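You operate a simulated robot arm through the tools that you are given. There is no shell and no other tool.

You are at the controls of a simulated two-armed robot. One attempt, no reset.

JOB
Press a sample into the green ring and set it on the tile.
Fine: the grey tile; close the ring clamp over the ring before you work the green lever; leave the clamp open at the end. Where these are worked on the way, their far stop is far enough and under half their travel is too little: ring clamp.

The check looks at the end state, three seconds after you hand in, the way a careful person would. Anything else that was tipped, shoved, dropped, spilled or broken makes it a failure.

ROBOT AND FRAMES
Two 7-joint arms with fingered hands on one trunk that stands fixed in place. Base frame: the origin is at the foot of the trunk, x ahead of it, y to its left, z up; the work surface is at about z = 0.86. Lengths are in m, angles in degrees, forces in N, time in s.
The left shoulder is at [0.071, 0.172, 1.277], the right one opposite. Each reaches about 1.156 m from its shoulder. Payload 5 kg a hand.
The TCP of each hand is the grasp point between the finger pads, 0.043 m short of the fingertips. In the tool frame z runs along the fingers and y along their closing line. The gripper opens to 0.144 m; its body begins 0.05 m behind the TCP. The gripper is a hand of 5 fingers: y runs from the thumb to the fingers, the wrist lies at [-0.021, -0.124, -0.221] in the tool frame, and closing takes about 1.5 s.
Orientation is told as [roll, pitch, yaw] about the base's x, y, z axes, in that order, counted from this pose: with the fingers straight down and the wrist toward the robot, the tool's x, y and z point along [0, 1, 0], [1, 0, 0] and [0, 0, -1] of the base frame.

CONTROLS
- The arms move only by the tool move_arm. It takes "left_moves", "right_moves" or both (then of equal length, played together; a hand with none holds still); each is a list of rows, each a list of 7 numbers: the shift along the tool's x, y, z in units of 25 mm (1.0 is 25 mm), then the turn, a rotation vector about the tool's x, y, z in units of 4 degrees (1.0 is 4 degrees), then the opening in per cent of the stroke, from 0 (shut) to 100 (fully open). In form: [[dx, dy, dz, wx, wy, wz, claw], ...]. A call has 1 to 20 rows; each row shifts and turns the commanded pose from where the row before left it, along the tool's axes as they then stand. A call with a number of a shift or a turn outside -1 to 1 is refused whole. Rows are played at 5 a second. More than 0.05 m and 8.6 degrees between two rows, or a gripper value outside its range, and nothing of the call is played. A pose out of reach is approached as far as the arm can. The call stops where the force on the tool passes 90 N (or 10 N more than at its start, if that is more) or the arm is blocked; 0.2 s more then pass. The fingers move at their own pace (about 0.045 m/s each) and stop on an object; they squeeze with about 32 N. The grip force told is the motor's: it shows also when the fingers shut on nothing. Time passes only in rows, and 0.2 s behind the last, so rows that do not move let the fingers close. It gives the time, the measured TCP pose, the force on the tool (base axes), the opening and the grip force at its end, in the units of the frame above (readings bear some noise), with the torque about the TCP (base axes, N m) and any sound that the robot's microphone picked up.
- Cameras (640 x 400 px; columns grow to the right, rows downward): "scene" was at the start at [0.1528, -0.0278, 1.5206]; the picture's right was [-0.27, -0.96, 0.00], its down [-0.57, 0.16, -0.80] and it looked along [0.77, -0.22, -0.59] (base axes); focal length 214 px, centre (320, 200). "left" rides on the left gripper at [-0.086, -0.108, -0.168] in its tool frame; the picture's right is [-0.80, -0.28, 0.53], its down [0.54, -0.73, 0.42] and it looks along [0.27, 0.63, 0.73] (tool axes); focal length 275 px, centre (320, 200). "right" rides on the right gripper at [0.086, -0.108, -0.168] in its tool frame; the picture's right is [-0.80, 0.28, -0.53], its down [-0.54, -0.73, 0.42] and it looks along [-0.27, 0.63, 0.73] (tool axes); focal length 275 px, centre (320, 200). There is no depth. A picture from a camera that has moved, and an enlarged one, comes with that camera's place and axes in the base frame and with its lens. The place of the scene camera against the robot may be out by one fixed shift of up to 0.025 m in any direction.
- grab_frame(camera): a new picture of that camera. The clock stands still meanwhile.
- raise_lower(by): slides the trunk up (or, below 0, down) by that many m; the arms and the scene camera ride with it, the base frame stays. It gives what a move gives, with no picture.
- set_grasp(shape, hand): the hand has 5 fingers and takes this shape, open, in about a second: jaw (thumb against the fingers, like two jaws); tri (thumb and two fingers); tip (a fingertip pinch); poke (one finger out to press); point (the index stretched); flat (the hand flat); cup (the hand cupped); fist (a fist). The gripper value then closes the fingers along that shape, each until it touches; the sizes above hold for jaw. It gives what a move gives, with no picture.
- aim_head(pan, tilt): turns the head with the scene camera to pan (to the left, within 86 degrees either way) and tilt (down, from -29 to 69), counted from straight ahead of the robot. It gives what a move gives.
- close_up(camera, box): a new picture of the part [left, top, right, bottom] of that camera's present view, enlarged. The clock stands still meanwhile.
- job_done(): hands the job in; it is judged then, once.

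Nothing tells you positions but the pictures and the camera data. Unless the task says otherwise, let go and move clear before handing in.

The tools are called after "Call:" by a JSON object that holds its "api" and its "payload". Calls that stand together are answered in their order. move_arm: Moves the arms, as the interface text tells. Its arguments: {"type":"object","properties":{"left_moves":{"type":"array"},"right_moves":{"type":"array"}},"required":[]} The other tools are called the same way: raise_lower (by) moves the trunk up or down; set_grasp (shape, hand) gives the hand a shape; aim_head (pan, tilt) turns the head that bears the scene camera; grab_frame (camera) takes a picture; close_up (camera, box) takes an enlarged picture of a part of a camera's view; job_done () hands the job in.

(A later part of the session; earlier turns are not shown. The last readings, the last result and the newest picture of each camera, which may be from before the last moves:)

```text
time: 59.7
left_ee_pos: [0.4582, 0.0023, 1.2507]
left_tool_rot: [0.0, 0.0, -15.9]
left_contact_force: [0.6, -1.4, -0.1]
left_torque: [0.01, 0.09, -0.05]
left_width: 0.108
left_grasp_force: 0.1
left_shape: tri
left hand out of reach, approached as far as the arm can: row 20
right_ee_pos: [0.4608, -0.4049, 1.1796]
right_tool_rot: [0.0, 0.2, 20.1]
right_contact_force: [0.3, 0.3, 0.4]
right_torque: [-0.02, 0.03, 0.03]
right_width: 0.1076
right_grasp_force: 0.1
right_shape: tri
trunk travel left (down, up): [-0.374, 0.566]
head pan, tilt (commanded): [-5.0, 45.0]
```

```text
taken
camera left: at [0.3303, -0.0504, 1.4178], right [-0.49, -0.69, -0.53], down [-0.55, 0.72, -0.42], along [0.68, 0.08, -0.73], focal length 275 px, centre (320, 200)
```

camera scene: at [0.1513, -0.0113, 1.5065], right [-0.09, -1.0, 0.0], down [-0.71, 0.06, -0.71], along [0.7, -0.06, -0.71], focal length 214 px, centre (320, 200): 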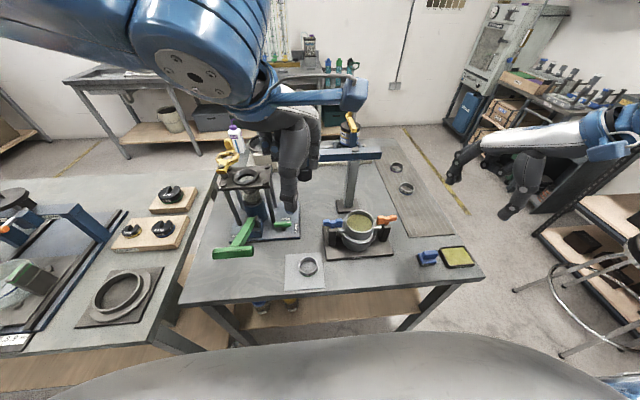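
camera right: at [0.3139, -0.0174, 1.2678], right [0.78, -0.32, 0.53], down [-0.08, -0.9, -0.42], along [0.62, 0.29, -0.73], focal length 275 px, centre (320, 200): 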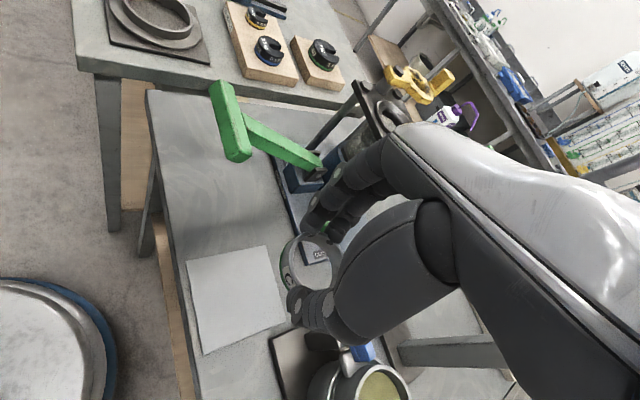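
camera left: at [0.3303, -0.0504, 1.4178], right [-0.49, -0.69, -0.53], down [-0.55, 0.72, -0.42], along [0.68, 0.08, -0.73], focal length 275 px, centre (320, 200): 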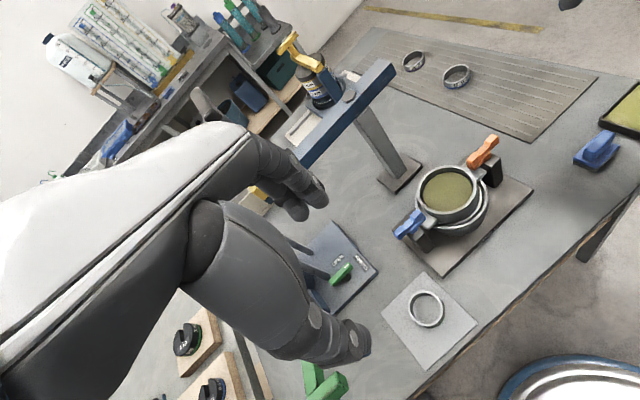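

The left arm shows the mirrored limit; turning its hand a bit further (yaw ≈ −36°) should free it, as it did on the right. Then I descend partway to see.

Call:
{"api": "move_arm", "payload": {"left_moves": [[0, 0, 0, 0, 0, 1, 75], [0, 0, 0, 0, 0, 1, 75], [0, 0, 0, 0, 0, 1, 75], [0, 0, 0, 0, 0, 1, 75], [0, 0, 0, 0, 0, 1, 75], [-0.34, 0.02, 0, 0, 0, 0, 75], [0, 0, 0.8, 0, 0, 0, 75], [0, 0, 0.8, 0, 0, 0, 75], [0, 0, 0.8, 0, 0, 0, 75], [0, 0, 0.8, 0, 0, 0, 75], [0, 0, 0.8, 0, 0, 0, 75], [0, 0, 0.8, 0, 0, 0, 75]]}}

Call:
{"api": "grab_frame", "payload": {"camera": "left"}}

Call:
{"api": "grab_frame", "payload": {"camera": "scene"}}

```text
time: 62.3
left_ee_pos: [0.4523, -0.0076, 1.1302]
left_tool_rot: [0.0, 0.2, -36.0]
left_contact_force: [0.9, 0.1, 0.3]
left_torque: [0.03, 0.02, 0.02]
left_width: 0.1082
left_grasp_force: 0.1
left_shape: tri
right_ee_pos: [0.4607, -0.4047, 1.1796]
right_tool_rot: [0.0, 0.1, 19.9]
right_contact_force: [0.6, 0.1, -0.5]
right_torque: [-0.03, 0.02, 0.0]
right_width: 0.1076
right_grasp_force: 0.2
right_shape: tri
trunk travel left (down, up): [-0.374, 0.566]
head pan, tilt (commanded): [-5.0, 45.0]
```

```text
taken
camera left: at [0.3153, -0.0135, 1.2981], right [-0.7, -0.48, -0.53], down [-0.27, 0.87, -0.42], along [0.66, -0.15, -0.73], focal length 275 px, centre (320, 200)
```

left: 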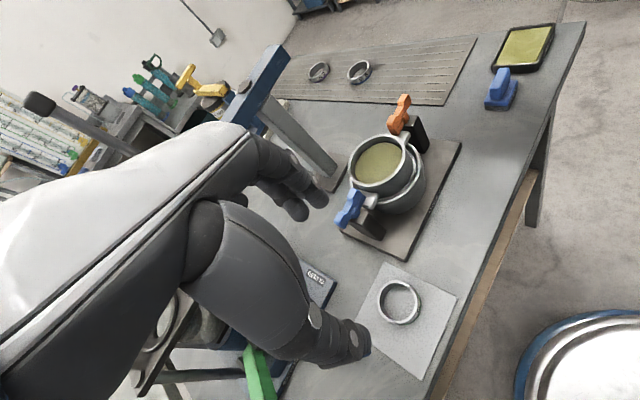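

```text
taken
camera scene: at [0.1507, -0.0114, 1.5069], right [-0.09, -1.0, 0.0], down [-0.71, 0.06, -0.71], along [0.7, -0.06, -0.71], focal length 214 px, centre (320, 200)
```

scene: 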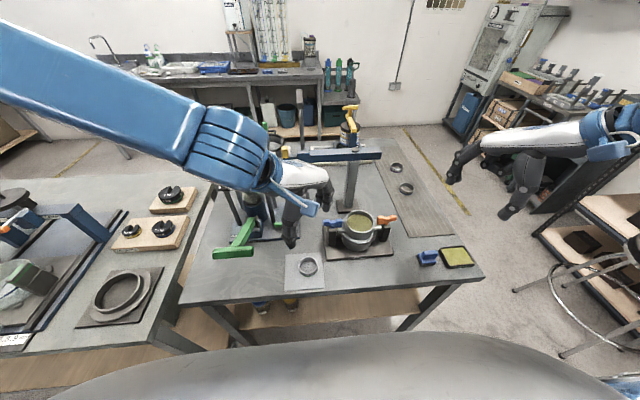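

Alignment over the ring looks right. I'll descend a bit with the arm and the rest with the trunk.

Call:
{"api": "move_arm", "payload": {"left_moves": [[0.03, 0.03, 0.7, 0, 0, 0, 75], [0.03, 0.03, 0.7, 0, 0, 0, 75], [0, 0.03, 0.7, 0, 0, 0, 75], [0, 0, 0.7, 0, 0, 0, 75], [0, 0, 0.7, 0, 0, 0, 75], [0, 0, 0, 0, 0, 0, 75]]}}

Call:
{"api": "raise_lower", "payload": {"by": -0.08}}

Call:
{"api": "close_up", "payload": {"camera": "left", "box": [240, 150, 460, 370]}}

Call:
{"api": "grab_frame", "payload": {"camera": "scene"}}

```text
time: 63.7
left_ee_pos: [0.4638, -0.0032, 1.0472]
left_tool_rot: [-0.2, 0.0, -36.1]
left_contact_force: [-0.4, -0.1, 0.2]
left_torque: [-0.01, 0.01, 0.01]
left_width: 0.1083
left_grasp_force: 0.0
left_shape: tri
left hand out of reach, approached as far as the arm can: row 1, 3, 4, 5
right_ee_pos: [0.4588, -0.4044, 1.1798]
right_tool_rot: [0.0, 0.1, 20.0]
right_contact_force: [-0.2, 0.2, -0.3]
right_torque: [0.0, -0.01, 0.02]
right_width: 0.1078
right_grasp_force: 0.0
right_shape: tri
trunk travel left (down, up): [-0.374, 0.566]
head pan, tilt (commanded): [-5.0, 45.0]
```

```text
time: 64.8
left_ee_pos: [0.4646, -0.003, 0.9682]
left_tool_rot: [-0.1, 0.0, -36.1]
left_contact_force: [0.0, -0.4, 0.4]
left_torque: [-0.03, -0.01, 0.0]
left_width: 0.1081
left_grasp_force: 0.0
left_shape: tri
right_ee_pos: [0.4602, -0.4043, 1.1004]
right_tool_rot: [0.0, -0.1, 20.0]
right_contact_force: [-0.5, 0.0, 0.1]
right_torque: [-0.03, 0.05, 0.0]
right_width: 0.1075
right_grasp_force: 0.1
right_shape: tri
trunk travel left (down, up): [-0.294, 0.646]
head pan, tilt (commanded): [-5.0, 45.0]
```

```text
1.82 times, centred on (350, 260) of left
camera zoom: at [0.3261, -0.0095, 1.1351], right [-0.7, -0.48, -0.53], down [-0.27, 0.86, -0.43], along [0.66, -0.16, -0.73], focal length 500 px, centre (266, 91)
```

zoom: 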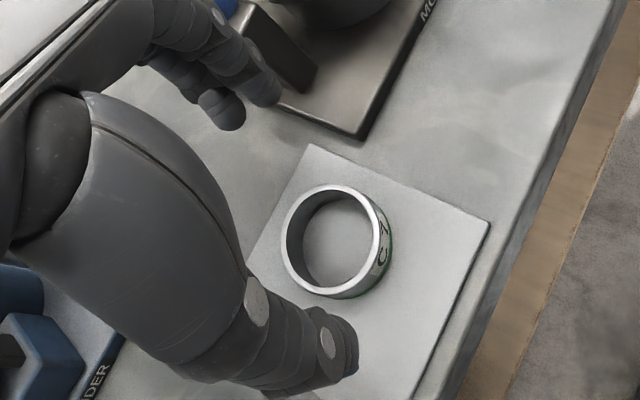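

```text
taken
camera scene: at [0.1493, -0.0114, 1.4271], right [-0.09, -1.0, 0.0], down [-0.7, 0.06, -0.71], along [0.7, -0.06, -0.71], focal length 214 px, centre (320, 200)
```

scene: 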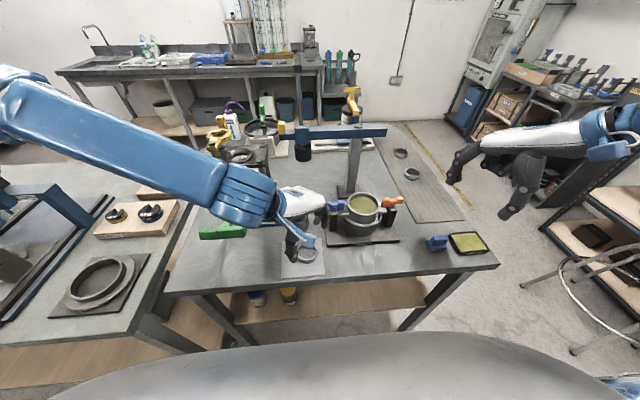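

Call:
{"api": "move_arm", "payload": {"left_moves": [[-0.15, -0.15, 0, 0, 0, 0, 75], [-0.15, -0.15, 0, 0, 0, 0, 75], [0, 0, 0, 0, 0, 0, 75]]}}

Call:
{"api": "raise_lower", "payload": {"by": -0.035}}

Call:
{"api": "close_up", "payload": {"camera": "left", "box": [240, 150, 460, 370]}}

Call:
{"api": "close_up", "payload": {"camera": "scene", "box": [260, 210, 350, 290]}}

```text
time: 65.6
left_ee_pos: [0.4635, -0.0038, 0.9683]
left_tool_rot: [-0.2, 0.0, -36.1]
left_contact_force: [0.1, -0.4, 0.4]
left_torque: [0.0, 0.0, 0.01]
left_width: 0.1081
left_grasp_force: 0.0
left_shape: tri
left hand out of reach, approached as far as the arm can: row 1, 2
right_ee_pos: [0.4585, -0.4042, 1.0997]
right_tool_rot: [0.0, 0.0, 20.0]
right_contact_force: [0.2, -0.7, 0.2]
right_torque: [-0.01, -0.01, 0.01]
right_width: 0.1078
right_grasp_force: 0.0
right_shape: tri
trunk travel left (down, up): [-0.294, 0.646]
head pan, tilt (commanded): [-5.0, 45.0]
```

```text
time: 66.4
left_ee_pos: [0.4636, -0.0039, 0.9327]
left_tool_rot: [-0.2, 0.0, -36.1]
left_contact_force: [-0.1, 1.0, -0.7]
left_torque: [0.04, 0.02, 0.09]
left_width: 0.1076
left_grasp_force: 0.0
left_shape: tri
right_ee_pos: [0.4594, -0.4037, 1.0645]
right_tool_rot: [0.0, -0.1, 20.0]
right_contact_force: [0.0, 0.4, 0.4]
right_torque: [0.0, 0.02, 0.0]
right_width: 0.1078
right_grasp_force: 0.2
right_shape: tri
trunk travel left (down, up): [-0.259, 0.681]
head pan, tilt (commanded): [-5.0, 45.0]
```

```text
1.82 times, centred on (350, 260) of left
camera zoom: at [0.3261, -0.0094, 1.1], right [-0.7, -0.48, -0.53], down [-0.27, 0.86, -0.42], along [0.66, -0.15, -0.73], focal length 500 px, centre (266, 91)
```

zoom: 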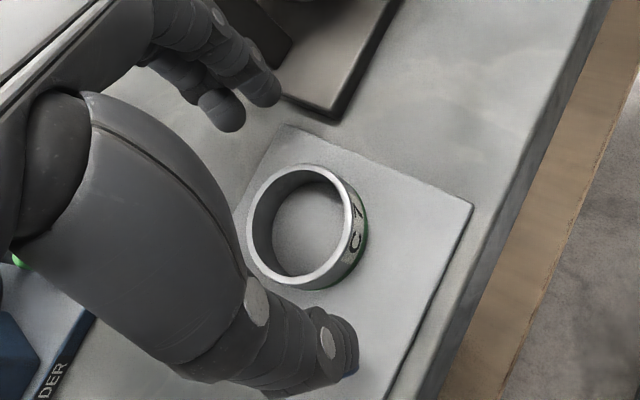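

```text
5.00 times, centred on (305, 250) of scene
camera zoom: at [0.1492, -0.0113, 1.392], right [-0.09, -1.0, 0.0], down [-0.7, 0.06, -0.71], along [0.7, -0.06, -0.71], focal length 1072 px, centre (395, -50)
```

zoom: 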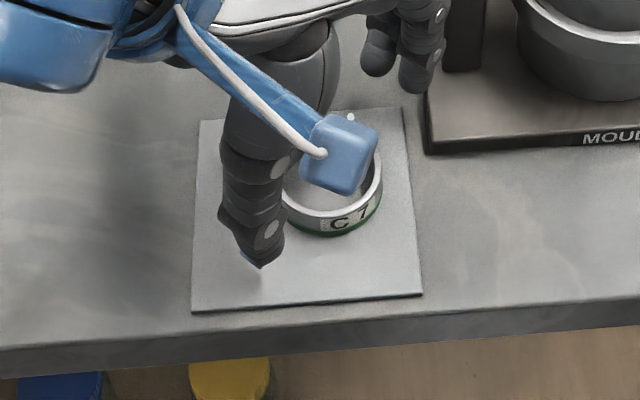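

The arm balks at pulling 10 mm closer with this yaw. I'll lift a little, turn to about −48°, and try the small shift again.

Call:
{"api": "raise_lower", "payload": {"by": 0.03}}

Call:
{"api": "move_arm", "payload": {"left_moves": [[0, 0, 0, 0, 0, 1, 75], [0, 0, 0, 0, 0, 1, 75], [0, 0, 0, 0, 0, 1, 75], [-0.15, -0.14, 0, 0, 0, 0, 75], [-0.15, -0.14, 0, 0, 0, 0, 75], [0, 0, 0, 0, 0, 0, 75]]}}

Call:
{"api": "close_up", "payload": {"camera": "left", "box": [240, 150, 460, 370]}}

Call:
{"api": "close_up", "payload": {"camera": "scene", "box": [180, 150, 360, 290]}}

```text
time: 67.2
left_ee_pos: [0.4646, -0.0044, 0.9624]
left_tool_rot: [-0.3, 0.0, -36.1]
left_contact_force: [0.2, 0.9, -0.3]
left_torque: [0.03, 0.02, 0.02]
left_width: 0.108
left_grasp_force: 0.0
left_shape: tri
right_ee_pos: [0.4601, -0.4054, 1.0944]
right_tool_rot: [0.0, 0.1, 20.0]
right_contact_force: [1.0, -0.8, -0.9]
right_torque: [0.03, 0.06, 0.0]
right_width: 0.1077
right_grasp_force: 0.0
right_shape: tri
trunk travel left (down, up): [-0.289, 0.651]
head pan, tilt (commanded): [-5.0, 45.0]
```

```text
time: 68.6
left_ee_pos: [0.4537, -0.0035, 0.9626]
left_tool_rot: [-0.2, -0.1, -48.0]
left_contact_force: [0.6, 0.8, 0.8]
left_torque: [0.01, 0.0, -0.02]
left_width: 0.108
left_grasp_force: 0.1
left_shape: tri
right_ee_pos: [0.4599, -0.4047, 1.0946]
right_tool_rot: [0.0, 0.1, 20.0]
right_contact_force: [0.1, -0.3, 0.2]
right_torque: [0.02, -0.02, -0.03]
right_width: 0.1077
right_grasp_force: 0.1
right_shape: tri
trunk travel left (down, up): [-0.289, 0.651]
head pan, tilt (commanded): [-5.0, 45.0]
```

```text
1.82 times, centred on (350, 260) of left
camera zoom: at [0.3183, 0.0203, 1.1298], right [-0.78, -0.32, -0.53], down [-0.08, 0.9, -0.43], along [0.62, -0.29, -0.73], focal length 500 px, centre (266, 91)
```

zoom: 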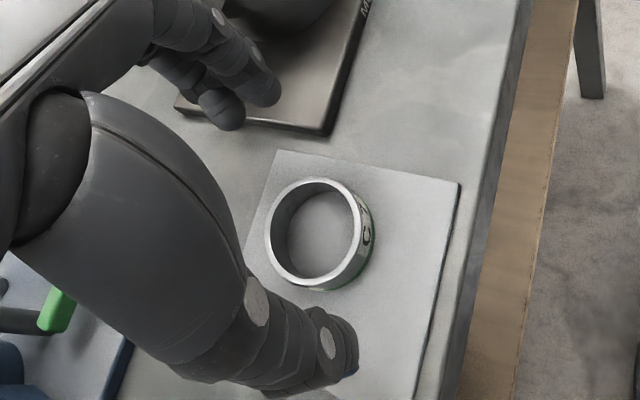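

```text
2.86 times, centred on (270, 220) of scene
camera zoom: at [0.1495, -0.0115, 1.4219], right [-0.09, -1.0, 0.0], down [-0.7, 0.06, -0.71], along [0.7, -0.06, -0.71], focal length 613 px, centre (463, 143)
```

zoom: 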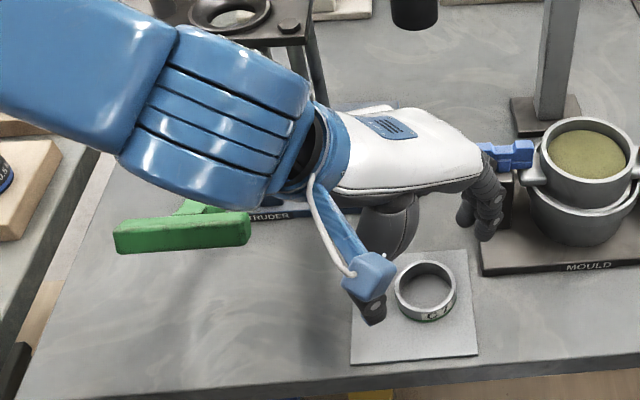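

The index finger would come close to the mould's base edge at this yaw, and the arm likes being higher relative to the shoulder. I'll raise both arms and lower the trunk by the same amount, which should allow yaw ≈ −32° with good clearance.

Call:
{"api": "move_arm", "payload": {"left_moves": [[0, 0, -0.9, 0, 0, 0, 60], [0, 0, -0.9, 0, 0, 0, 60], [0, 0, -0.9, 0, 0, 0, 60], [0, 0, -0.9, 0, 0, 0, 60], [0, 0, -0.9, 0, 0, 0, 60], [0, 0, -0.9, 0, 0, 0, 60], [0, 0, -0.6, 0, 0, 0, 60]], "right_moves": [[0, 0, -0.9, 0, 0, 0, 75], [0, 0, -0.9, 0, 0, 0, 75], [0, 0, -0.9, 0, 0, 0, 75], [0, 0, -0.9, 0, 0, 0, 75], [0, 0, -0.9, 0, 0, 0, 75], [0, 0, -0.9, 0, 0, 0, 75], [0, 0, -0.6, 0, 0, 0, 75]]}}

Call:
{"api": "raise_lower", "payload": {"by": -0.13}}

Call:
{"api": "move_arm", "payload": {"left_moves": [[0, 0, 0, 0, 0, -1, 60], [0, 0, 0, 0, 0, -1, 60], [0, 0, 0, 0, 0, -1, 60], [0, 0, 0, 0, 0, -1, 60], [0, 0, 0, 0, 0, 0, 60]]}}

Call:
{"api": "grab_frame", "payload": {"camera": "left"}}

Call:
{"api": "grab_frame", "payload": {"camera": "scene"}}

```text
time: 70.2
left_ee_pos: [0.4524, -0.0032, 1.1134]
left_tool_rot: [-0.2, -0.1, -48.1]
left_contact_force: [-0.5, 0.3, -0.3]
left_torque: [-0.01, -0.06, -0.01]
left_width: 0.0869
left_grasp_force: 0.0
left_shape: tri
right_ee_pos: [0.4597, -0.4046, 1.2456]
right_tool_rot: [0.0, -0.1, 20.0]
right_contact_force: [-0.1, -0.3, -0.9]
right_torque: [-0.03, -0.03, 0.0]
right_width: 0.1077
right_grasp_force: 0.1
right_shape: tri
trunk travel left (down, up): [-0.289, 0.651]
head pan, tilt (commanded): [-5.0, 45.0]
```

```text
time: 71.8
left_ee_pos: [0.4535, -0.0028, 0.982]
left_tool_rot: [-0.2, -0.1, -48.1]
left_contact_force: [0.2, 0.1, -0.3]
left_torque: [-0.01, 0.01, 0.02]
left_width: 0.0867
left_grasp_force: 0.0
left_shape: tri
right_ee_pos: [0.4608, -0.4037, 1.1151]
right_tool_rot: [-0.1, 0.1, 20.0]
right_contact_force: [-0.5, -0.3, -0.5]
right_torque: [0.01, 0.01, 0.02]
right_width: 0.1077
right_grasp_force: 0.1
right_shape: tri
trunk travel left (down, up): [-0.159, 0.781]
head pan, tilt (commanded): [-5.0, 45.0]
```

```text
time: 73.0
left_ee_pos: [0.4543, -0.0031, 0.9814]
left_tool_rot: [-0.2, 0.0, -32.1]
left_contact_force: [0.5, -0.1, 0.2]
left_torque: [-0.01, -0.02, 0.02]
left_width: 0.0868
left_grasp_force: 0.1
left_shape: tri
right_ee_pos: [0.4594, -0.4044, 1.1143]
right_tool_rot: [0.1, 0.0, 20.0]
right_contact_force: [0.4, -0.1, 1.2]
right_torque: [0.0, 0.0, 0.02]
right_width: 0.1078
right_grasp_force: 0.0
right_shape: tri
trunk travel left (down, up): [-0.159, 0.781]
head pan, tilt (commanded): [-5.0, 45.0]
```

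```text
taken
camera left: at [0.317, -0.0184, 1.1489], right [-0.66, -0.53, -0.53], down [-0.33, 0.84, -0.42], along [0.67, -0.11, -0.73], focal length 275 px, centre (320, 200)
```

left: 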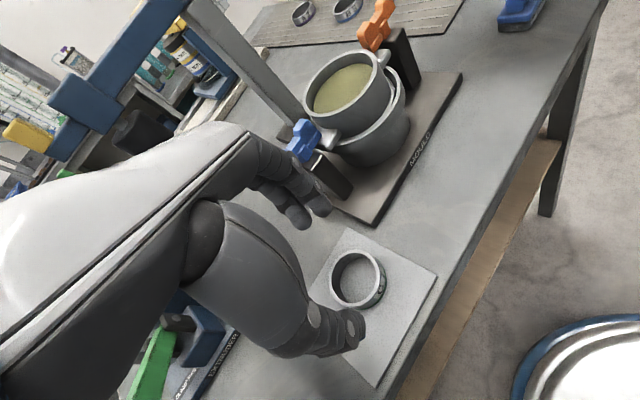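

```text
taken
camera scene: at [0.1492, -0.0115, 1.292], right [-0.09, -1.0, 0.0], down [-0.7, 0.06, -0.71], along [0.7, -0.06, -0.71], focal length 214 px, centre (320, 200)
```

scene: 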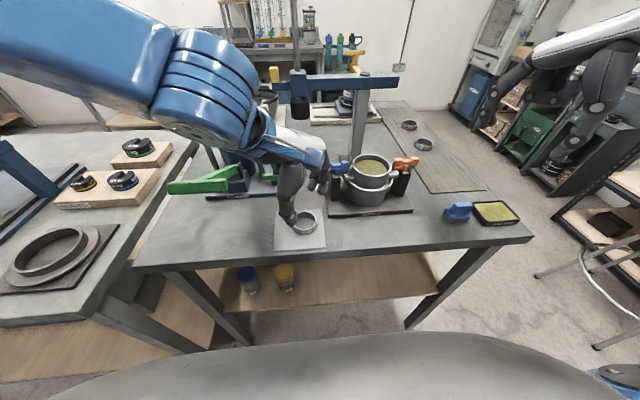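

Call:
{"api": "close_up", "payload": {"camera": "scene", "box": [140, 60, 360, 270]}}

Call:
{"api": "close_up", "payload": {"camera": "right", "box": [0, 0, 640, 400]}}

Call:
{"api": "close_up", "payload": {"camera": "left", "box": [240, 150, 460, 370]}}

```text
1.90 times, centred on (250, 165) of scene
camera zoom: at [0.1492, -0.0115, 1.292], right [-0.09, -1.0, 0.0], down [-0.7, 0.06, -0.71], along [0.7, -0.06, -0.71], focal length 408 px, centre (453, 267)
```

zoom: 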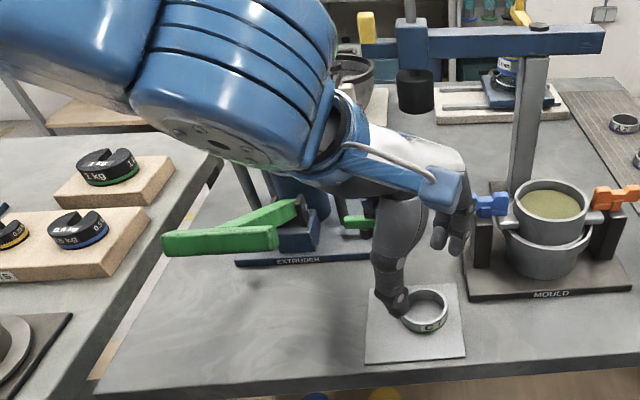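

```text
1.00 times, centred on (320, 200) of right (not enlarged: the box is as wide or as high as the picture)
camera zoom: at [0.3277, -0.362, 1.2828], right [0.54, -0.65, 0.53], down [-0.5, -0.76, -0.42], along [0.68, -0.04, -0.73], focal length 275 px, centre (320, 200)
```

zoom: 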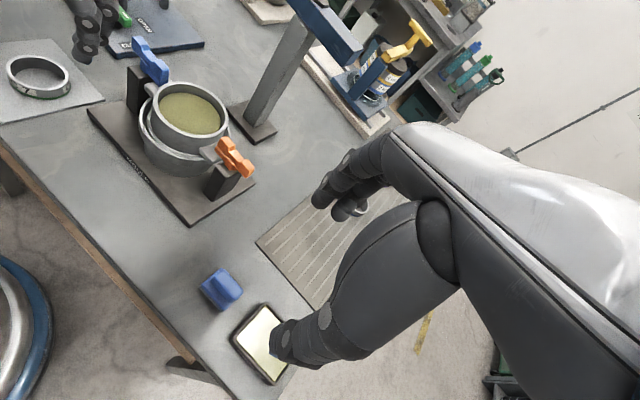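

```text
1.82 times, centred on (350, 260) of left
camera zoom: at [0.317, -0.0184, 1.1489], right [-0.66, -0.53, -0.53], down [-0.33, 0.84, -0.42], along [0.67, -0.11, -0.73], focal length 500 px, centre (266, 91)
```

zoom: 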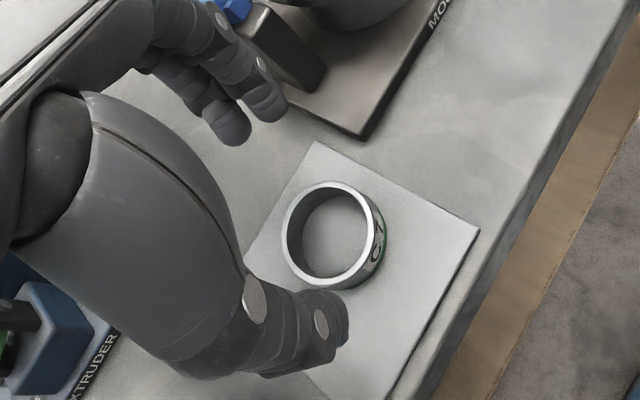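

To give the wrist more room from the lever's T-bar, I'll turn the left hand to about −20° and re-centre on the ring.

Call:
{"api": "move_arm", "payload": {"left_moves": [[0, 0, 0, 0, 0, -1, 60], [0, 0, 0, 0, 0, -1, 60], [0, 0, 0, 0, 0, -1, 60], [0, 0, 0, 0, 0, 0, 60]]}}

Call:
{"api": "close_up", "payload": {"camera": "left", "box": [240, 150, 460, 370]}}

Call:
{"api": "close_up", "payload": {"camera": "scene", "box": [140, 60, 360, 270]}}

```text
time: 74.0
left_ee_pos: [0.4526, -0.0022, 0.9831]
left_tool_rot: [-0.2, 0.0, -20.1]
left_contact_force: [0.4, -0.2, 0.5]
left_torque: [-0.02, -0.05, -0.01]
left_width: 0.0866
left_grasp_force: 0.1
left_shape: tri
right_ee_pos: [0.4597, -0.4052, 1.1151]
right_tool_rot: [0.1, 0.0, 20.1]
right_contact_force: [-0.7, 0.2, -0.3]
right_torque: [-0.04, -0.06, 0.0]
right_width: 0.1078
right_grasp_force: 0.0
right_shape: tri
trunk travel left (down, up): [-0.159, 0.781]
head pan, tilt (commanded): [-5.0, 45.0]
```

```text
1.82 times, centred on (350, 260) of left
camera zoom: at [0.3231, -0.0458, 1.1498], right [-0.54, -0.65, -0.53], down [-0.5, 0.76, -0.43], along [0.68, 0.03, -0.73], focal length 500 px, centre (266, 91)
```

zoom: 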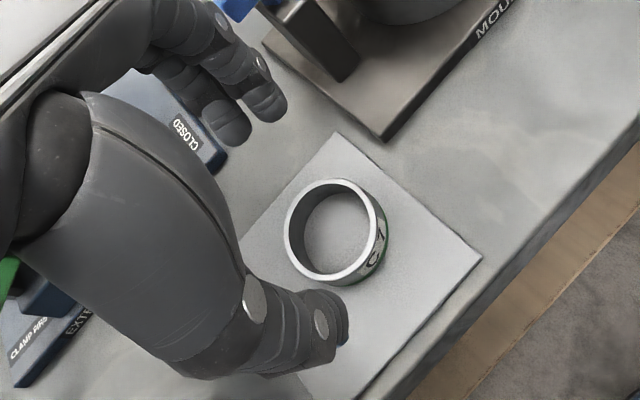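

```text
1.90 times, centred on (250, 165) of scene
camera zoom: at [0.1485, -0.0116, 1.2921], right [-0.09, -1.0, 0.0], down [-0.7, 0.06, -0.71], along [0.7, -0.06, -0.71], focal length 408 px, centre (453, 267)
```

zoom: 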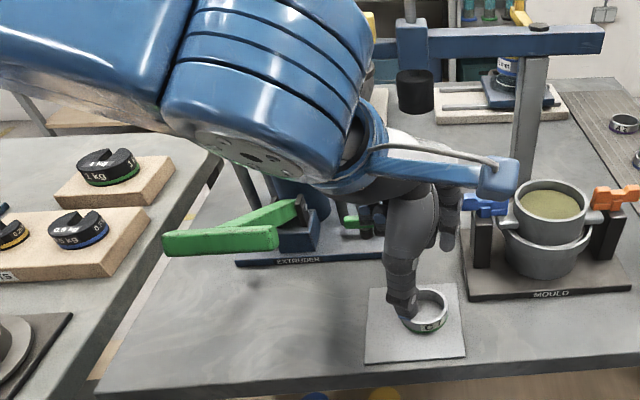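

Good. Nudging forward 4 mm and lowering with the trunk in steps.

Call:
{"api": "move_arm", "payload": {"left_moves": [[0.02, 0.18, 0, 0, 0, 0, 60], [0, 0, 0, 0, 0, 0, 60]]}}

Call:
{"api": "raise_lower", "payload": {"by": -0.05}}

Call:
{"api": "close_up", "payload": {"camera": "left", "box": [240, 150, 460, 370]}}

Call:
{"api": "close_up", "payload": {"camera": "scene", "box": [140, 60, 360, 270]}}

```text
time: 74.6
left_ee_pos: [0.4566, -0.0033, 0.9828]
left_tool_rot: [-0.3, -0.1, -20.2]
left_contact_force: [0.4, -0.3, 0.1]
left_torque: [-0.02, -0.01, -0.03]
left_width: 0.0871
left_grasp_force: 0.1
left_shape: tri
right_ee_pos: [0.4601, -0.4041, 1.1141]
right_tool_rot: [-0.1, 0.0, 20.0]
right_contact_force: [-0.8, 0.2, -0.9]
right_torque: [0.0, 0.01, 0.02]
right_width: 0.108
right_grasp_force: 0.1
right_shape: tri
trunk travel left (down, up): [-0.159, 0.781]
head pan, tilt (commanded): [-5.0, 45.0]
```

```text
time: 75.5
left_ee_pos: [0.4592, -0.0036, 0.9313]
left_tool_rot: [-0.2, -0.1, -20.1]
left_contact_force: [-0.7, -1.0, 0.5]
left_torque: [0.0, -0.02, 0.01]
left_width: 0.0868
left_grasp_force: 0.2
left_shape: tri
right_ee_pos: [0.4608, -0.4041, 1.0659]
right_tool_rot: [-0.1, 0.0, 19.9]
right_contact_force: [0.4, -0.4, 0.0]
right_torque: [-0.01, -0.01, 0.0]
right_width: 0.108
right_grasp_force: 0.0
right_shape: tri
trunk travel left (down, up): [-0.109, 0.831]
head pan, tilt (commanded): [-5.0, 45.0]
```

```text
1.82 times, centred on (350, 260) of left
camera zoom: at [0.3282, -0.0468, 1.0992], right [-0.54, -0.65, -0.53], down [-0.5, 0.76, -0.42], along [0.68, 0.03, -0.73], focal length 500 px, centre (266, 91)
```

zoom: 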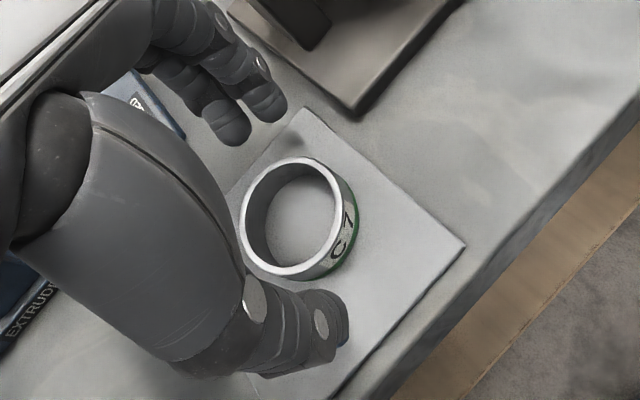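

```text
1.90 times, centred on (250, 165) of scene
camera zoom: at [0.1492, -0.0114, 1.2421], right [-0.09, -1.0, 0.0], down [-0.7, 0.06, -0.71], along [0.7, -0.06, -0.71], focal length 408 px, centre (453, 267)
```

zoom: 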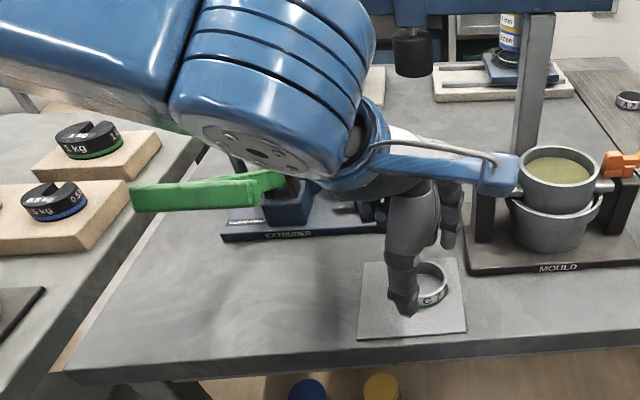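

Call:
{"api": "raise_lower", "payload": {"by": -0.012}}

Call:
{"api": "raise_lower", "payload": {"by": -0.006}}

Call:
{"api": "close_up", "payload": {"camera": "left", "box": [240, 150, 460, 370]}}

Call:
{"api": "close_up", "payload": {"camera": "right", "box": [0, 0, 320, 200]}}

Call:
{"api": "close_up", "payload": {"camera": "scene", "box": [180, 60, 320, 200]}}

```text
time: 76.1
left_ee_pos: [0.4589, -0.0031, 0.9197]
left_tool_rot: [-0.3, 0.0, -20.2]
left_contact_force: [-0.4, -0.1, -0.2]
left_torque: [-0.03, 0.0, 0.0]
left_width: 0.0866
left_grasp_force: 0.0
left_shape: tri
right_ee_pos: [0.4592, -0.4049, 1.0533]
right_tool_rot: [0.0, 0.0, 19.9]
right_contact_force: [-0.5, 0.5, 0.0]
right_torque: [0.0, -0.01, 0.0]
right_width: 0.1079
right_grasp_force: 0.0
right_shape: tri
trunk travel left (down, up): [-0.097, 0.843]
head pan, tilt (commanded): [-5.0, 45.0]
```

```text
time: 76.6
left_ee_pos: [0.4584, -0.0035, 0.9136]
left_tool_rot: [-0.2, 0.0, -20.1]
left_contact_force: [0.3, 1.0, -0.2]
left_torque: [0.0, -0.02, 0.02]
left_width: 0.0869
left_grasp_force: 0.1
left_shape: tri
right_ee_pos: [0.4601, -0.404, 1.0467]
right_tool_rot: [0.0, 0.0, 20.0]
right_contact_force: [0.0, 0.7, 0.4]
right_torque: [0.01, 0.01, 0.01]
right_width: 0.1079
right_grasp_force: 0.1
right_shape: tri
trunk travel left (down, up): [-0.091, 0.849]
head pan, tilt (commanded): [-5.0, 45.0]
```

```text
1.82 times, centred on (350, 260) of left
camera zoom: at [0.3283, -0.0467, 1.0811], right [-0.54, -0.65, -0.53], down [-0.5, 0.76, -0.42], along [0.68, 0.03, -0.73], focal length 500 px, centre (266, 91)
```

zoom: 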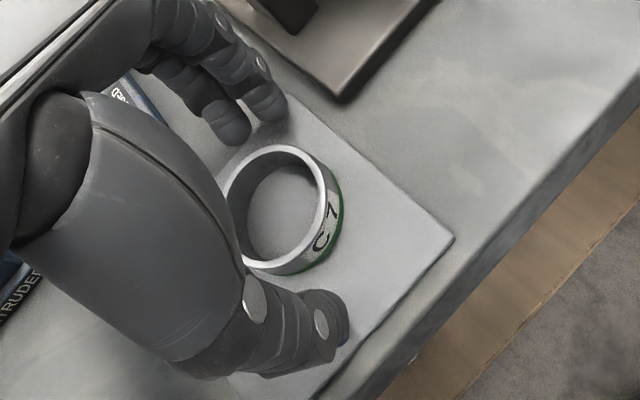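

```text
2.00 times, centred on (160, 100) of right
camera zoom: at [0.3278, -0.3619, 1.2148], right [0.54, -0.65, 0.53], down [-0.5, -0.76, -0.42], along [0.68, -0.04, -0.73], focal length 551 px, centre (640, 400)
```

zoom: 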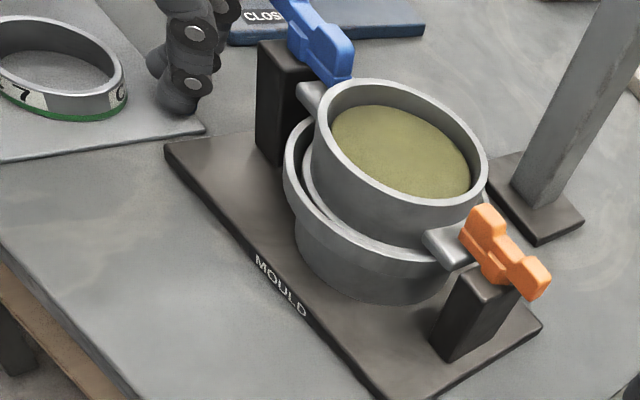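

```text
2.86 times, centred on (250, 130) of scene
camera zoom: at [0.1492, -0.0114, 1.224], right [-0.09, -1.0, 0.0], down [-0.7, 0.06, -0.71], along [0.7, -0.06, -0.71], focal length 613 px, centre (520, 400)
```

zoom: 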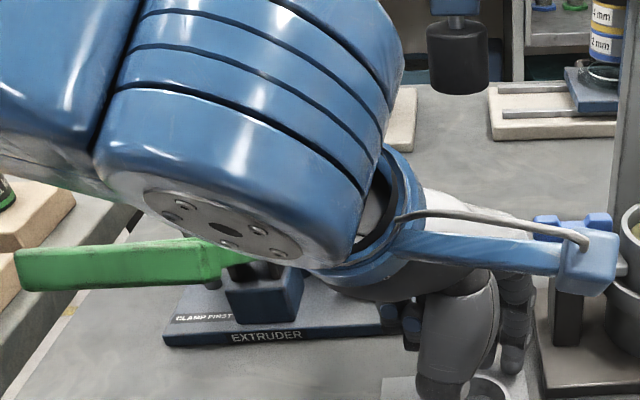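

The ring sits centred between the left fingers. Closing.

Call:
{"api": "move_arm", "payload": {"left_moves": [[0, 0, 0, 0, 0, 0, 50], [0, 0, 0, 0, 0, 0, 40], [0, 0, 0, 0, 0, 0, 30], [0, 0, 0, 0, 0, 0, 25], [0, 0, 0, 0, 0, 0, 20], [0, 0, 0, 0, 0, 0, 20], [0, 0, 0, 0, 0, 0, 20]]}}

Call:
{"api": "close_up", "payload": {"camera": "left", "box": [240, 150, 460, 370]}}

Call:
{"api": "raise_lower", "payload": {"by": 0.03}}

Call:
{"api": "close_up", "payload": {"camera": "left", "box": [240, 150, 460, 370]}}

Call:
{"api": "close_up", "payload": {"camera": "right", "box": [0, 0, 320, 200]}}

```text
time: 78.2
left_ee_pos: [0.4586, -0.0034, 0.9143]
left_tool_rot: [-0.2, 0.0, -20.1]
left_contact_force: [0.7, 0.7, 0.8]
left_torque: [0.02, 0.0, -0.03]
left_width: 0.0472
left_grasp_force: 31.9
left_shape: tri
right_ee_pos: [0.4603, -0.4037, 1.0473]
right_tool_rot: [-0.1, 0.0, 20.0]
right_contact_force: [-0.2, 0.2, 0.3]
right_torque: [0.03, -0.01, -0.03]
right_width: 0.1077
right_grasp_force: 0.1
right_shape: tri
trunk travel left (down, up): [-0.091, 0.849]
head pan, tilt (commanded): [-5.0, 45.0]
```

```text
1.82 times, centred on (350, 260) of left
camera zoom: at [0.3285, -0.0468, 1.081], right [-0.54, -0.65, -0.53], down [-0.5, 0.76, -0.42], along [0.68, 0.03, -0.73], focal length 500 px, centre (266, 91)
```

zoom: 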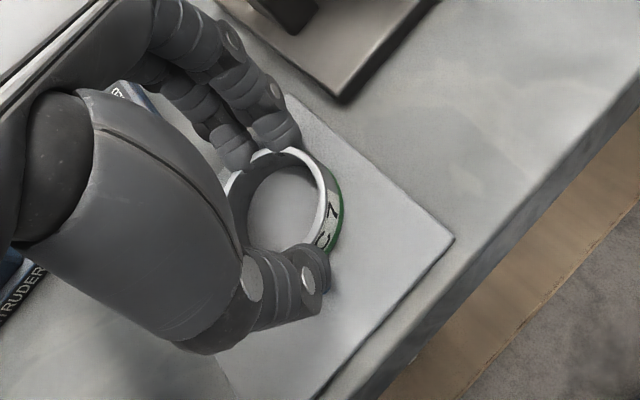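

```text
time: 79.0
left_ee_pos: [0.4583, -0.0032, 0.9436]
left_tool_rot: [-0.2, 0.1, -20.1]
left_contact_force: [-0.3, -0.4, 0.0]
left_torque: [-0.03, 0.02, 0.02]
left_width: 0.0472
left_grasp_force: 32.0
left_shape: tri
right_ee_pos: [0.4608, -0.4037, 1.0758]
right_tool_rot: [0.0, 0.0, 20.0]
right_contact_force: [-0.1, 0.1, 0.4]
right_torque: [0.0, 0.01, 0.01]
right_width: 0.1078
right_grasp_force: 0.1
right_shape: tri
trunk travel left (down, up): [-0.121, 0.819]
head pan, tilt (commanded): [-5.0, 45.0]
```

```text
1.82 times, centred on (350, 260) of left
camera zoom: at [0.3289, -0.047, 1.1107], right [-0.54, -0.65, -0.53], down [-0.5, 0.76, -0.42], along [0.68, 0.03, -0.73], focal length 500 px, centre (266, 91)
```

zoom: 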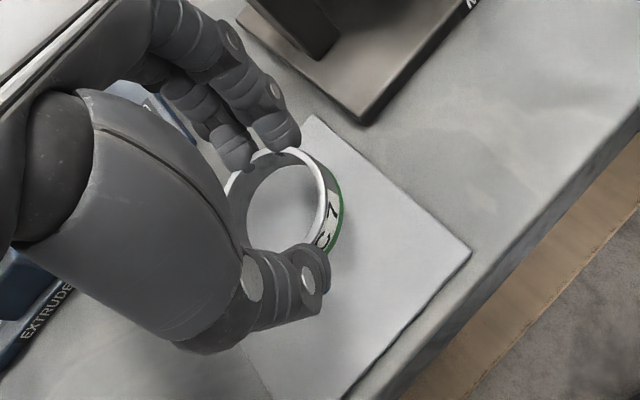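

```text
2.00 times, centred on (160, 100) of right
camera zoom: at [0.3285, -0.3621, 1.2444], right [0.54, -0.65, 0.53], down [-0.5, -0.76, -0.42], along [0.68, -0.04, -0.73], focal length 551 px, centre (640, 400)
```

zoom: 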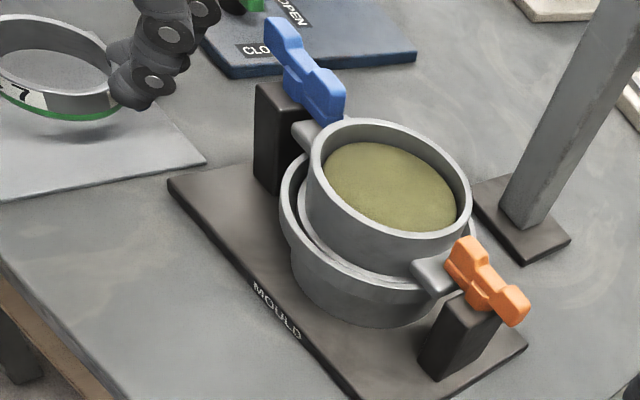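

The ring is held securely by the left hand. I'll raise the trunk back up and carry the ring toward the extruder: first sideways at x≈0.5, then forward.

Call:
{"api": "raise_lower", "payload": {"by": 0.25}}

Call:
{"api": "grab_frame", "payload": {"camera": "scene"}}

```text
time: 81.6
left_ee_pos: [0.4585, -0.0028, 1.1938]
left_tool_rot: [-0.2, 0.0, -20.1]
left_contact_force: [0.3, 0.1, -2.4]
left_torque: [-0.02, -0.01, -0.01]
left_width: 0.0475
left_grasp_force: 31.7
left_shape: tri
right_ee_pos: [0.4598, -0.4044, 1.3279]
right_tool_rot: [0.0, 0.0, 20.0]
right_contact_force: [-0.3, 0.1, -0.2]
right_torque: [-0.01, 0.02, 0.01]
right_width: 0.1077
right_grasp_force: 0.1
right_shape: tri
trunk travel left (down, up): [-0.371, 0.569]
head pan, tilt (commanded): [-5.0, 45.0]
```

```text
taken
camera scene: at [0.1497, -0.0115, 1.5038], right [-0.09, -1.0, 0.0], down [-0.7, 0.06, -0.71], along [0.7, -0.06, -0.71], focal length 214 px, centre (320, 200)
```

scene: 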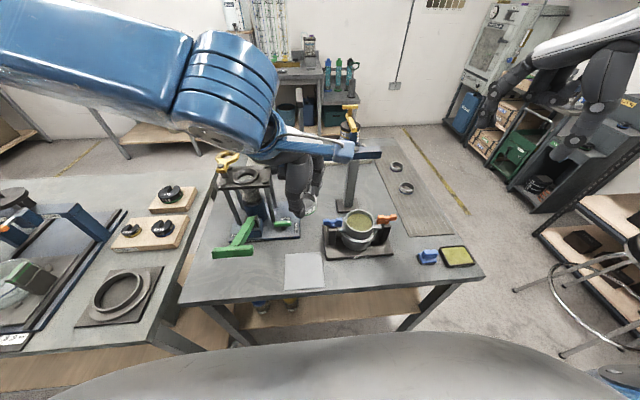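

Call:
{"api": "move_arm", "payload": {"left_moves": [[0.9, -0.17, -0.08, 0, 0, 0, 20], [0.9, -0.17, -0.08, 0, 0, 0, 20], [0.9, -0.17, -0.08, 0, 0, 0, 20], [0.9, -0.17, -0.08, 0, 0, 0, 20], [0.9, -0.17, -0.08, 0, 0, 0, 20], [0.9, -0.17, -0.08, 0, 0, 0, 20], [0.9, -0.17, -0.08, 0, 0, 0, 20], [0.9, -0.17, -0.08, 0, 0, 0, 20], [0.36, 0.95, 0, 0, 0, 0, 20], [0.36, 0.95, 0, 0, 0, 0, 20], [0.36, 0.95, 0, 0, 0, 0, 20], [0.36, 0.95, 0, 0, 0, 0, 20], [0, 0, 0, 0, 0, 0, 20]]}}

Call:
{"api": "grab_frame", "payload": {"camera": "left"}}

Call:
{"api": "grab_frame", "payload": {"camera": "scene"}}

```text
time: 84.4
left_ee_pos: [0.593, 0.1772, 1.212]
left_tool_rot: [-0.2, 0.0, -20.1]
left_contact_force: [0.3, -0.2, -1.2]
left_torque: [0.01, -0.03, 0.0]
left_width: 0.0471
left_grasp_force: 31.8
left_shape: tri
left hand out of reach, approached as far as the arm can: row 5
right_ee_pos: [0.4599, -0.4044, 1.3266]
right_tool_rot: [0.0, -0.1, 20.0]
right_contact_force: [-0.6, 0.3, 0.2]
right_torque: [-0.01, -0.03, -0.02]
right_width: 0.1079
right_grasp_force: 0.2
right_shape: tri
trunk travel left (down, up): [-0.371, 0.569]
head pan, tilt (commanded): [-5.0, 45.0]
```

```text
taken
camera left: at [0.4635, 0.1341, 1.3786], right [-0.54, -0.65, -0.53], down [-0.5, 0.76, -0.42], along [0.68, 0.03, -0.73], focal length 275 px, centre (320, 200)
```

left: 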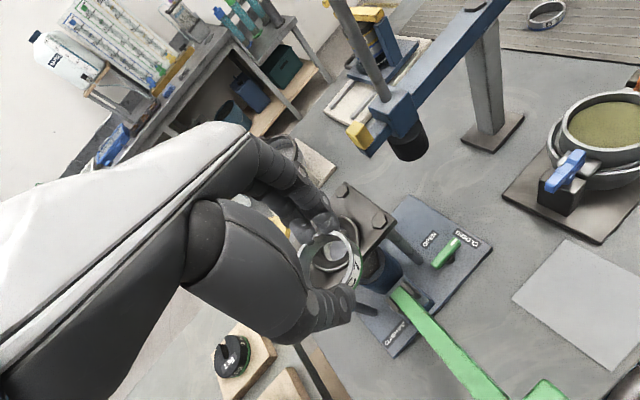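

```text
taken
camera scene: at [0.1489, -0.0111, 1.504], right [-0.09, -1.0, 0.0], down [-0.7, 0.06, -0.71], along [0.7, -0.06, -0.71], focal length 214 px, centre (320, 200)
```

scene: 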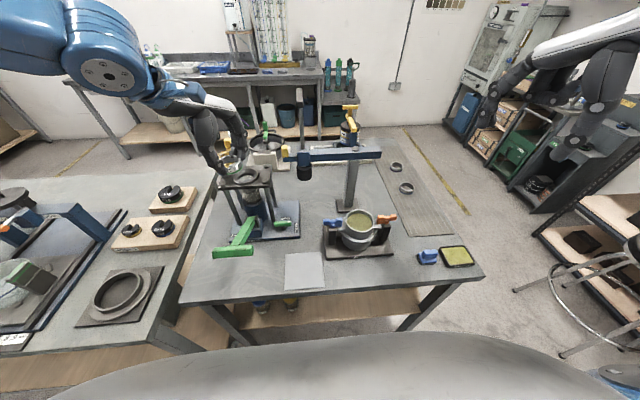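

Call:
{"api": "move_arm", "payload": {"left_moves": [[0.32, 0.86, 0, 0, 0, 0, 20], [0.32, 0.86, 0, 0, 0, 0, 20], [0.32, 0.86, 0, 0, 0, 0, 20], [0.32, 0.86, 0, 0, 0, 0, 20], [0, 0, 0.6, 0, 0, 0, 20], [0, 0, 0.6, 0, 0, 0, 20], [0, 0, 0, 0, 0, 0, 20]]}}

Call:
{"api": "close_up", "payload": {"camera": "left", "box": [220, 130, 460, 360]}}

Call:
{"api": "close_up", "payload": {"camera": "scene", "box": [190, 110, 290, 230]}}

Call:
{"api": "grab_frame", "payload": {"camera": "right"}}

```text
time: 86.0
left_ee_pos: [0.6881, 0.1776, 1.1802]
left_tool_rot: [-0.2, 0.0, -20.2]
left_contact_force: [-0.4, -0.5, -2.2]
left_torque: [-0.03, -0.02, 0.0]
left_width: 0.047
left_grasp_force: 32.0
left_shape: tri
right_ee_pos: [0.4616, -0.4043, 1.3274]
right_tool_rot: [0.0, 0.0, 20.0]
right_contact_force: [0.7, -0.6, 0.6]
right_torque: [0.04, 0.0, -0.01]
right_width: 0.1077
right_grasp_force: 0.1
right_shape: tri
trunk travel left (down, up): [-0.371, 0.569]
head pan, tilt (commanded): [-5.0, 45.0]
```

```text
1.74 times, centred on (340, 245) of left
camera zoom: at [0.5565, 0.1339, 1.3482], right [-0.54, -0.65, -0.53], down [-0.5, 0.76, -0.42], along [0.68, 0.03, -0.73], focal length 479 px, centre (285, 122)
```

zoom: 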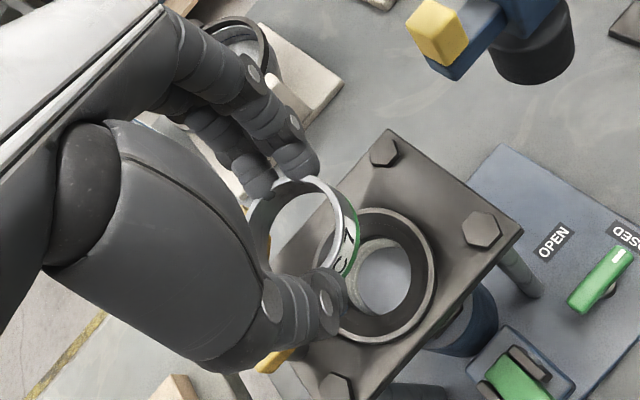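

```text
3.33 times, centred on (240, 170) of scene
camera zoom: at [0.1498, -0.0116, 1.5039], right [-0.09, -1.0, 0.0], down [-0.7, 0.06, -0.71], along [0.7, -0.06, -0.71], focal length 715 px, centre (587, 300)
```

zoom: 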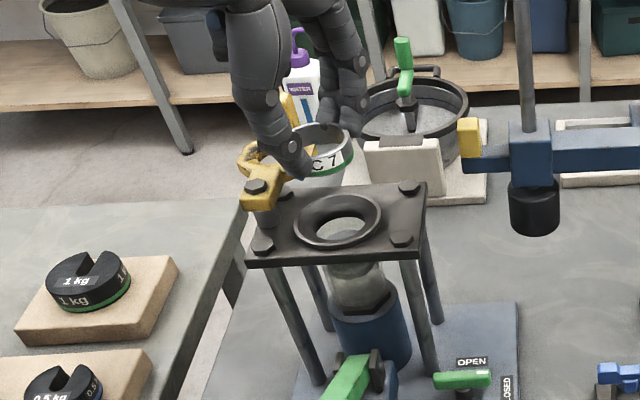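

```text
taken
camera right: at [0.3283, -0.3621, 1.4946], right [0.54, -0.65, 0.53], down [-0.5, -0.76, -0.42], along [0.68, -0.04, -0.73], focal length 275 px, centre (320, 200)
```

right: 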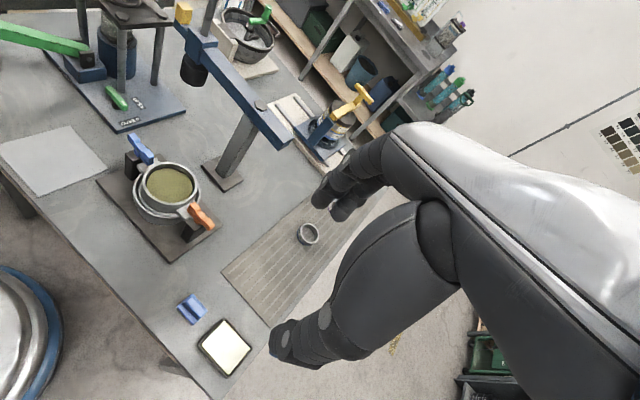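

The left camera has a fine view of both the ring and the collar. Let me zoom to measure the collar centre exactly.

Call:
{"api": "close_up", "payload": {"camera": "left", "box": [310, 210, 430, 310]}}

Call:
{"api": "close_up", "payload": {"camera": "scene", "box": [215, 140, 275, 200]}}

```text
4.00 times, centred on (370, 260) of left
camera zoom: at [0.5565, 0.1339, 1.3482], right [-0.54, -0.65, -0.53], down [-0.5, 0.76, -0.42], along [0.68, 0.03, -0.73], focal length 1101 px, centre (120, -40)
```

zoom: 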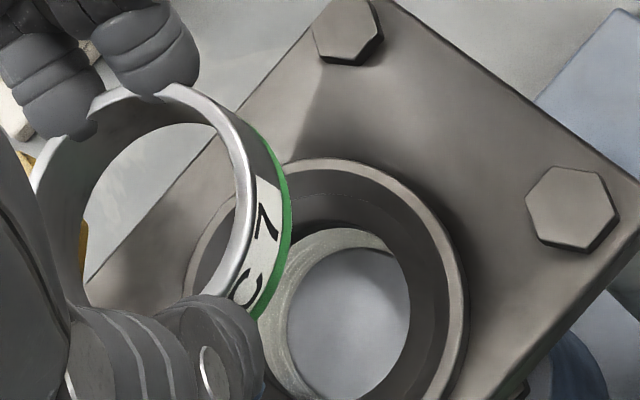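

```text
6.67 times, centred on (245, 170) of scene
camera zoom: at [0.1498, -0.0116, 1.5039], right [-0.09, -1.0, 0.0], down [-0.7, 0.06, -0.71], along [0.7, -0.06, -0.71], focal length 1430 px, centre (820, 400)
```

zoom: 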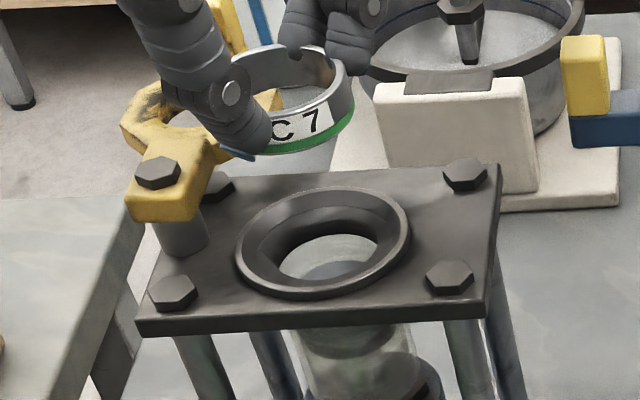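

Both cameras agree the ring needs to go about 6 mm back toward me to centre on the collar. I'll correct and descend to just above the collar.

Call:
{"api": "move_arm", "payload": {"left_moves": [[-0.05, -0.26, 0, 0, 0, 0, 20], [0, 0, 0.6, 0, 0, 0, 20], [0, 0, 0.6, 0, 0, 0, 20], [0, 0, 0.6, 0, 0, 0, 20], [0, 0, 0.5, 0, 0, 0, 20], [0, 0, 0, 0, 0, 0, 20]]}}

Call:
{"api": "close_up", "payload": {"camera": "left", "box": [260, 160, 420, 320]}}

Call:
{"api": "close_up", "payload": {"camera": "scene", "box": [215, 140, 275, 200]}}

```text
time: 87.4
left_ee_pos: [0.6786, 0.1782, 1.1224]
left_tool_rot: [-0.2, 0.0, -20.1]
left_contact_force: [0.4, 0.4, -1.1]
left_torque: [-0.01, -0.01, 0.01]
left_width: 0.047
left_grasp_force: 31.5
left_shape: tri
right_ee_pos: [0.4612, -0.4057, 1.3267]
right_tool_rot: [0.0, 0.0, 19.9]
right_contact_force: [-0.1, 0.2, -1.0]
right_torque: [-0.01, 0.0, 0.01]
right_width: 0.1079
right_grasp_force: 0.1
right_shape: tri
trunk travel left (down, up): [-0.371, 0.569]
head pan, tilt (commanded): [-5.0, 45.0]
```

```text
2.50 times, centred on (340, 240) of left
camera zoom: at [0.548, 0.1357, 1.2906], right [-0.54, -0.65, -0.53], down [-0.5, 0.76, -0.42], along [0.68, 0.03, -0.73], focal length 688 px, centre (270, 100)
```

zoom: 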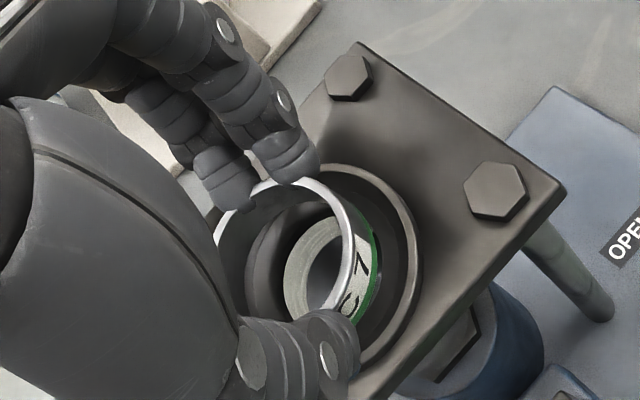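

```text
6.67 times, centred on (245, 170) of scene
camera zoom: at [0.1493, -0.0114, 1.504], right [-0.09, -1.0, 0.0], down [-0.7, 0.06, -0.71], along [0.7, -0.06, -0.71], focal length 1430 px, centre (820, 400)
```

zoom: 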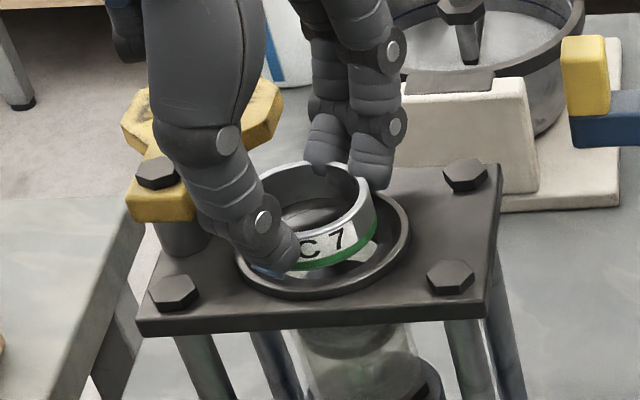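

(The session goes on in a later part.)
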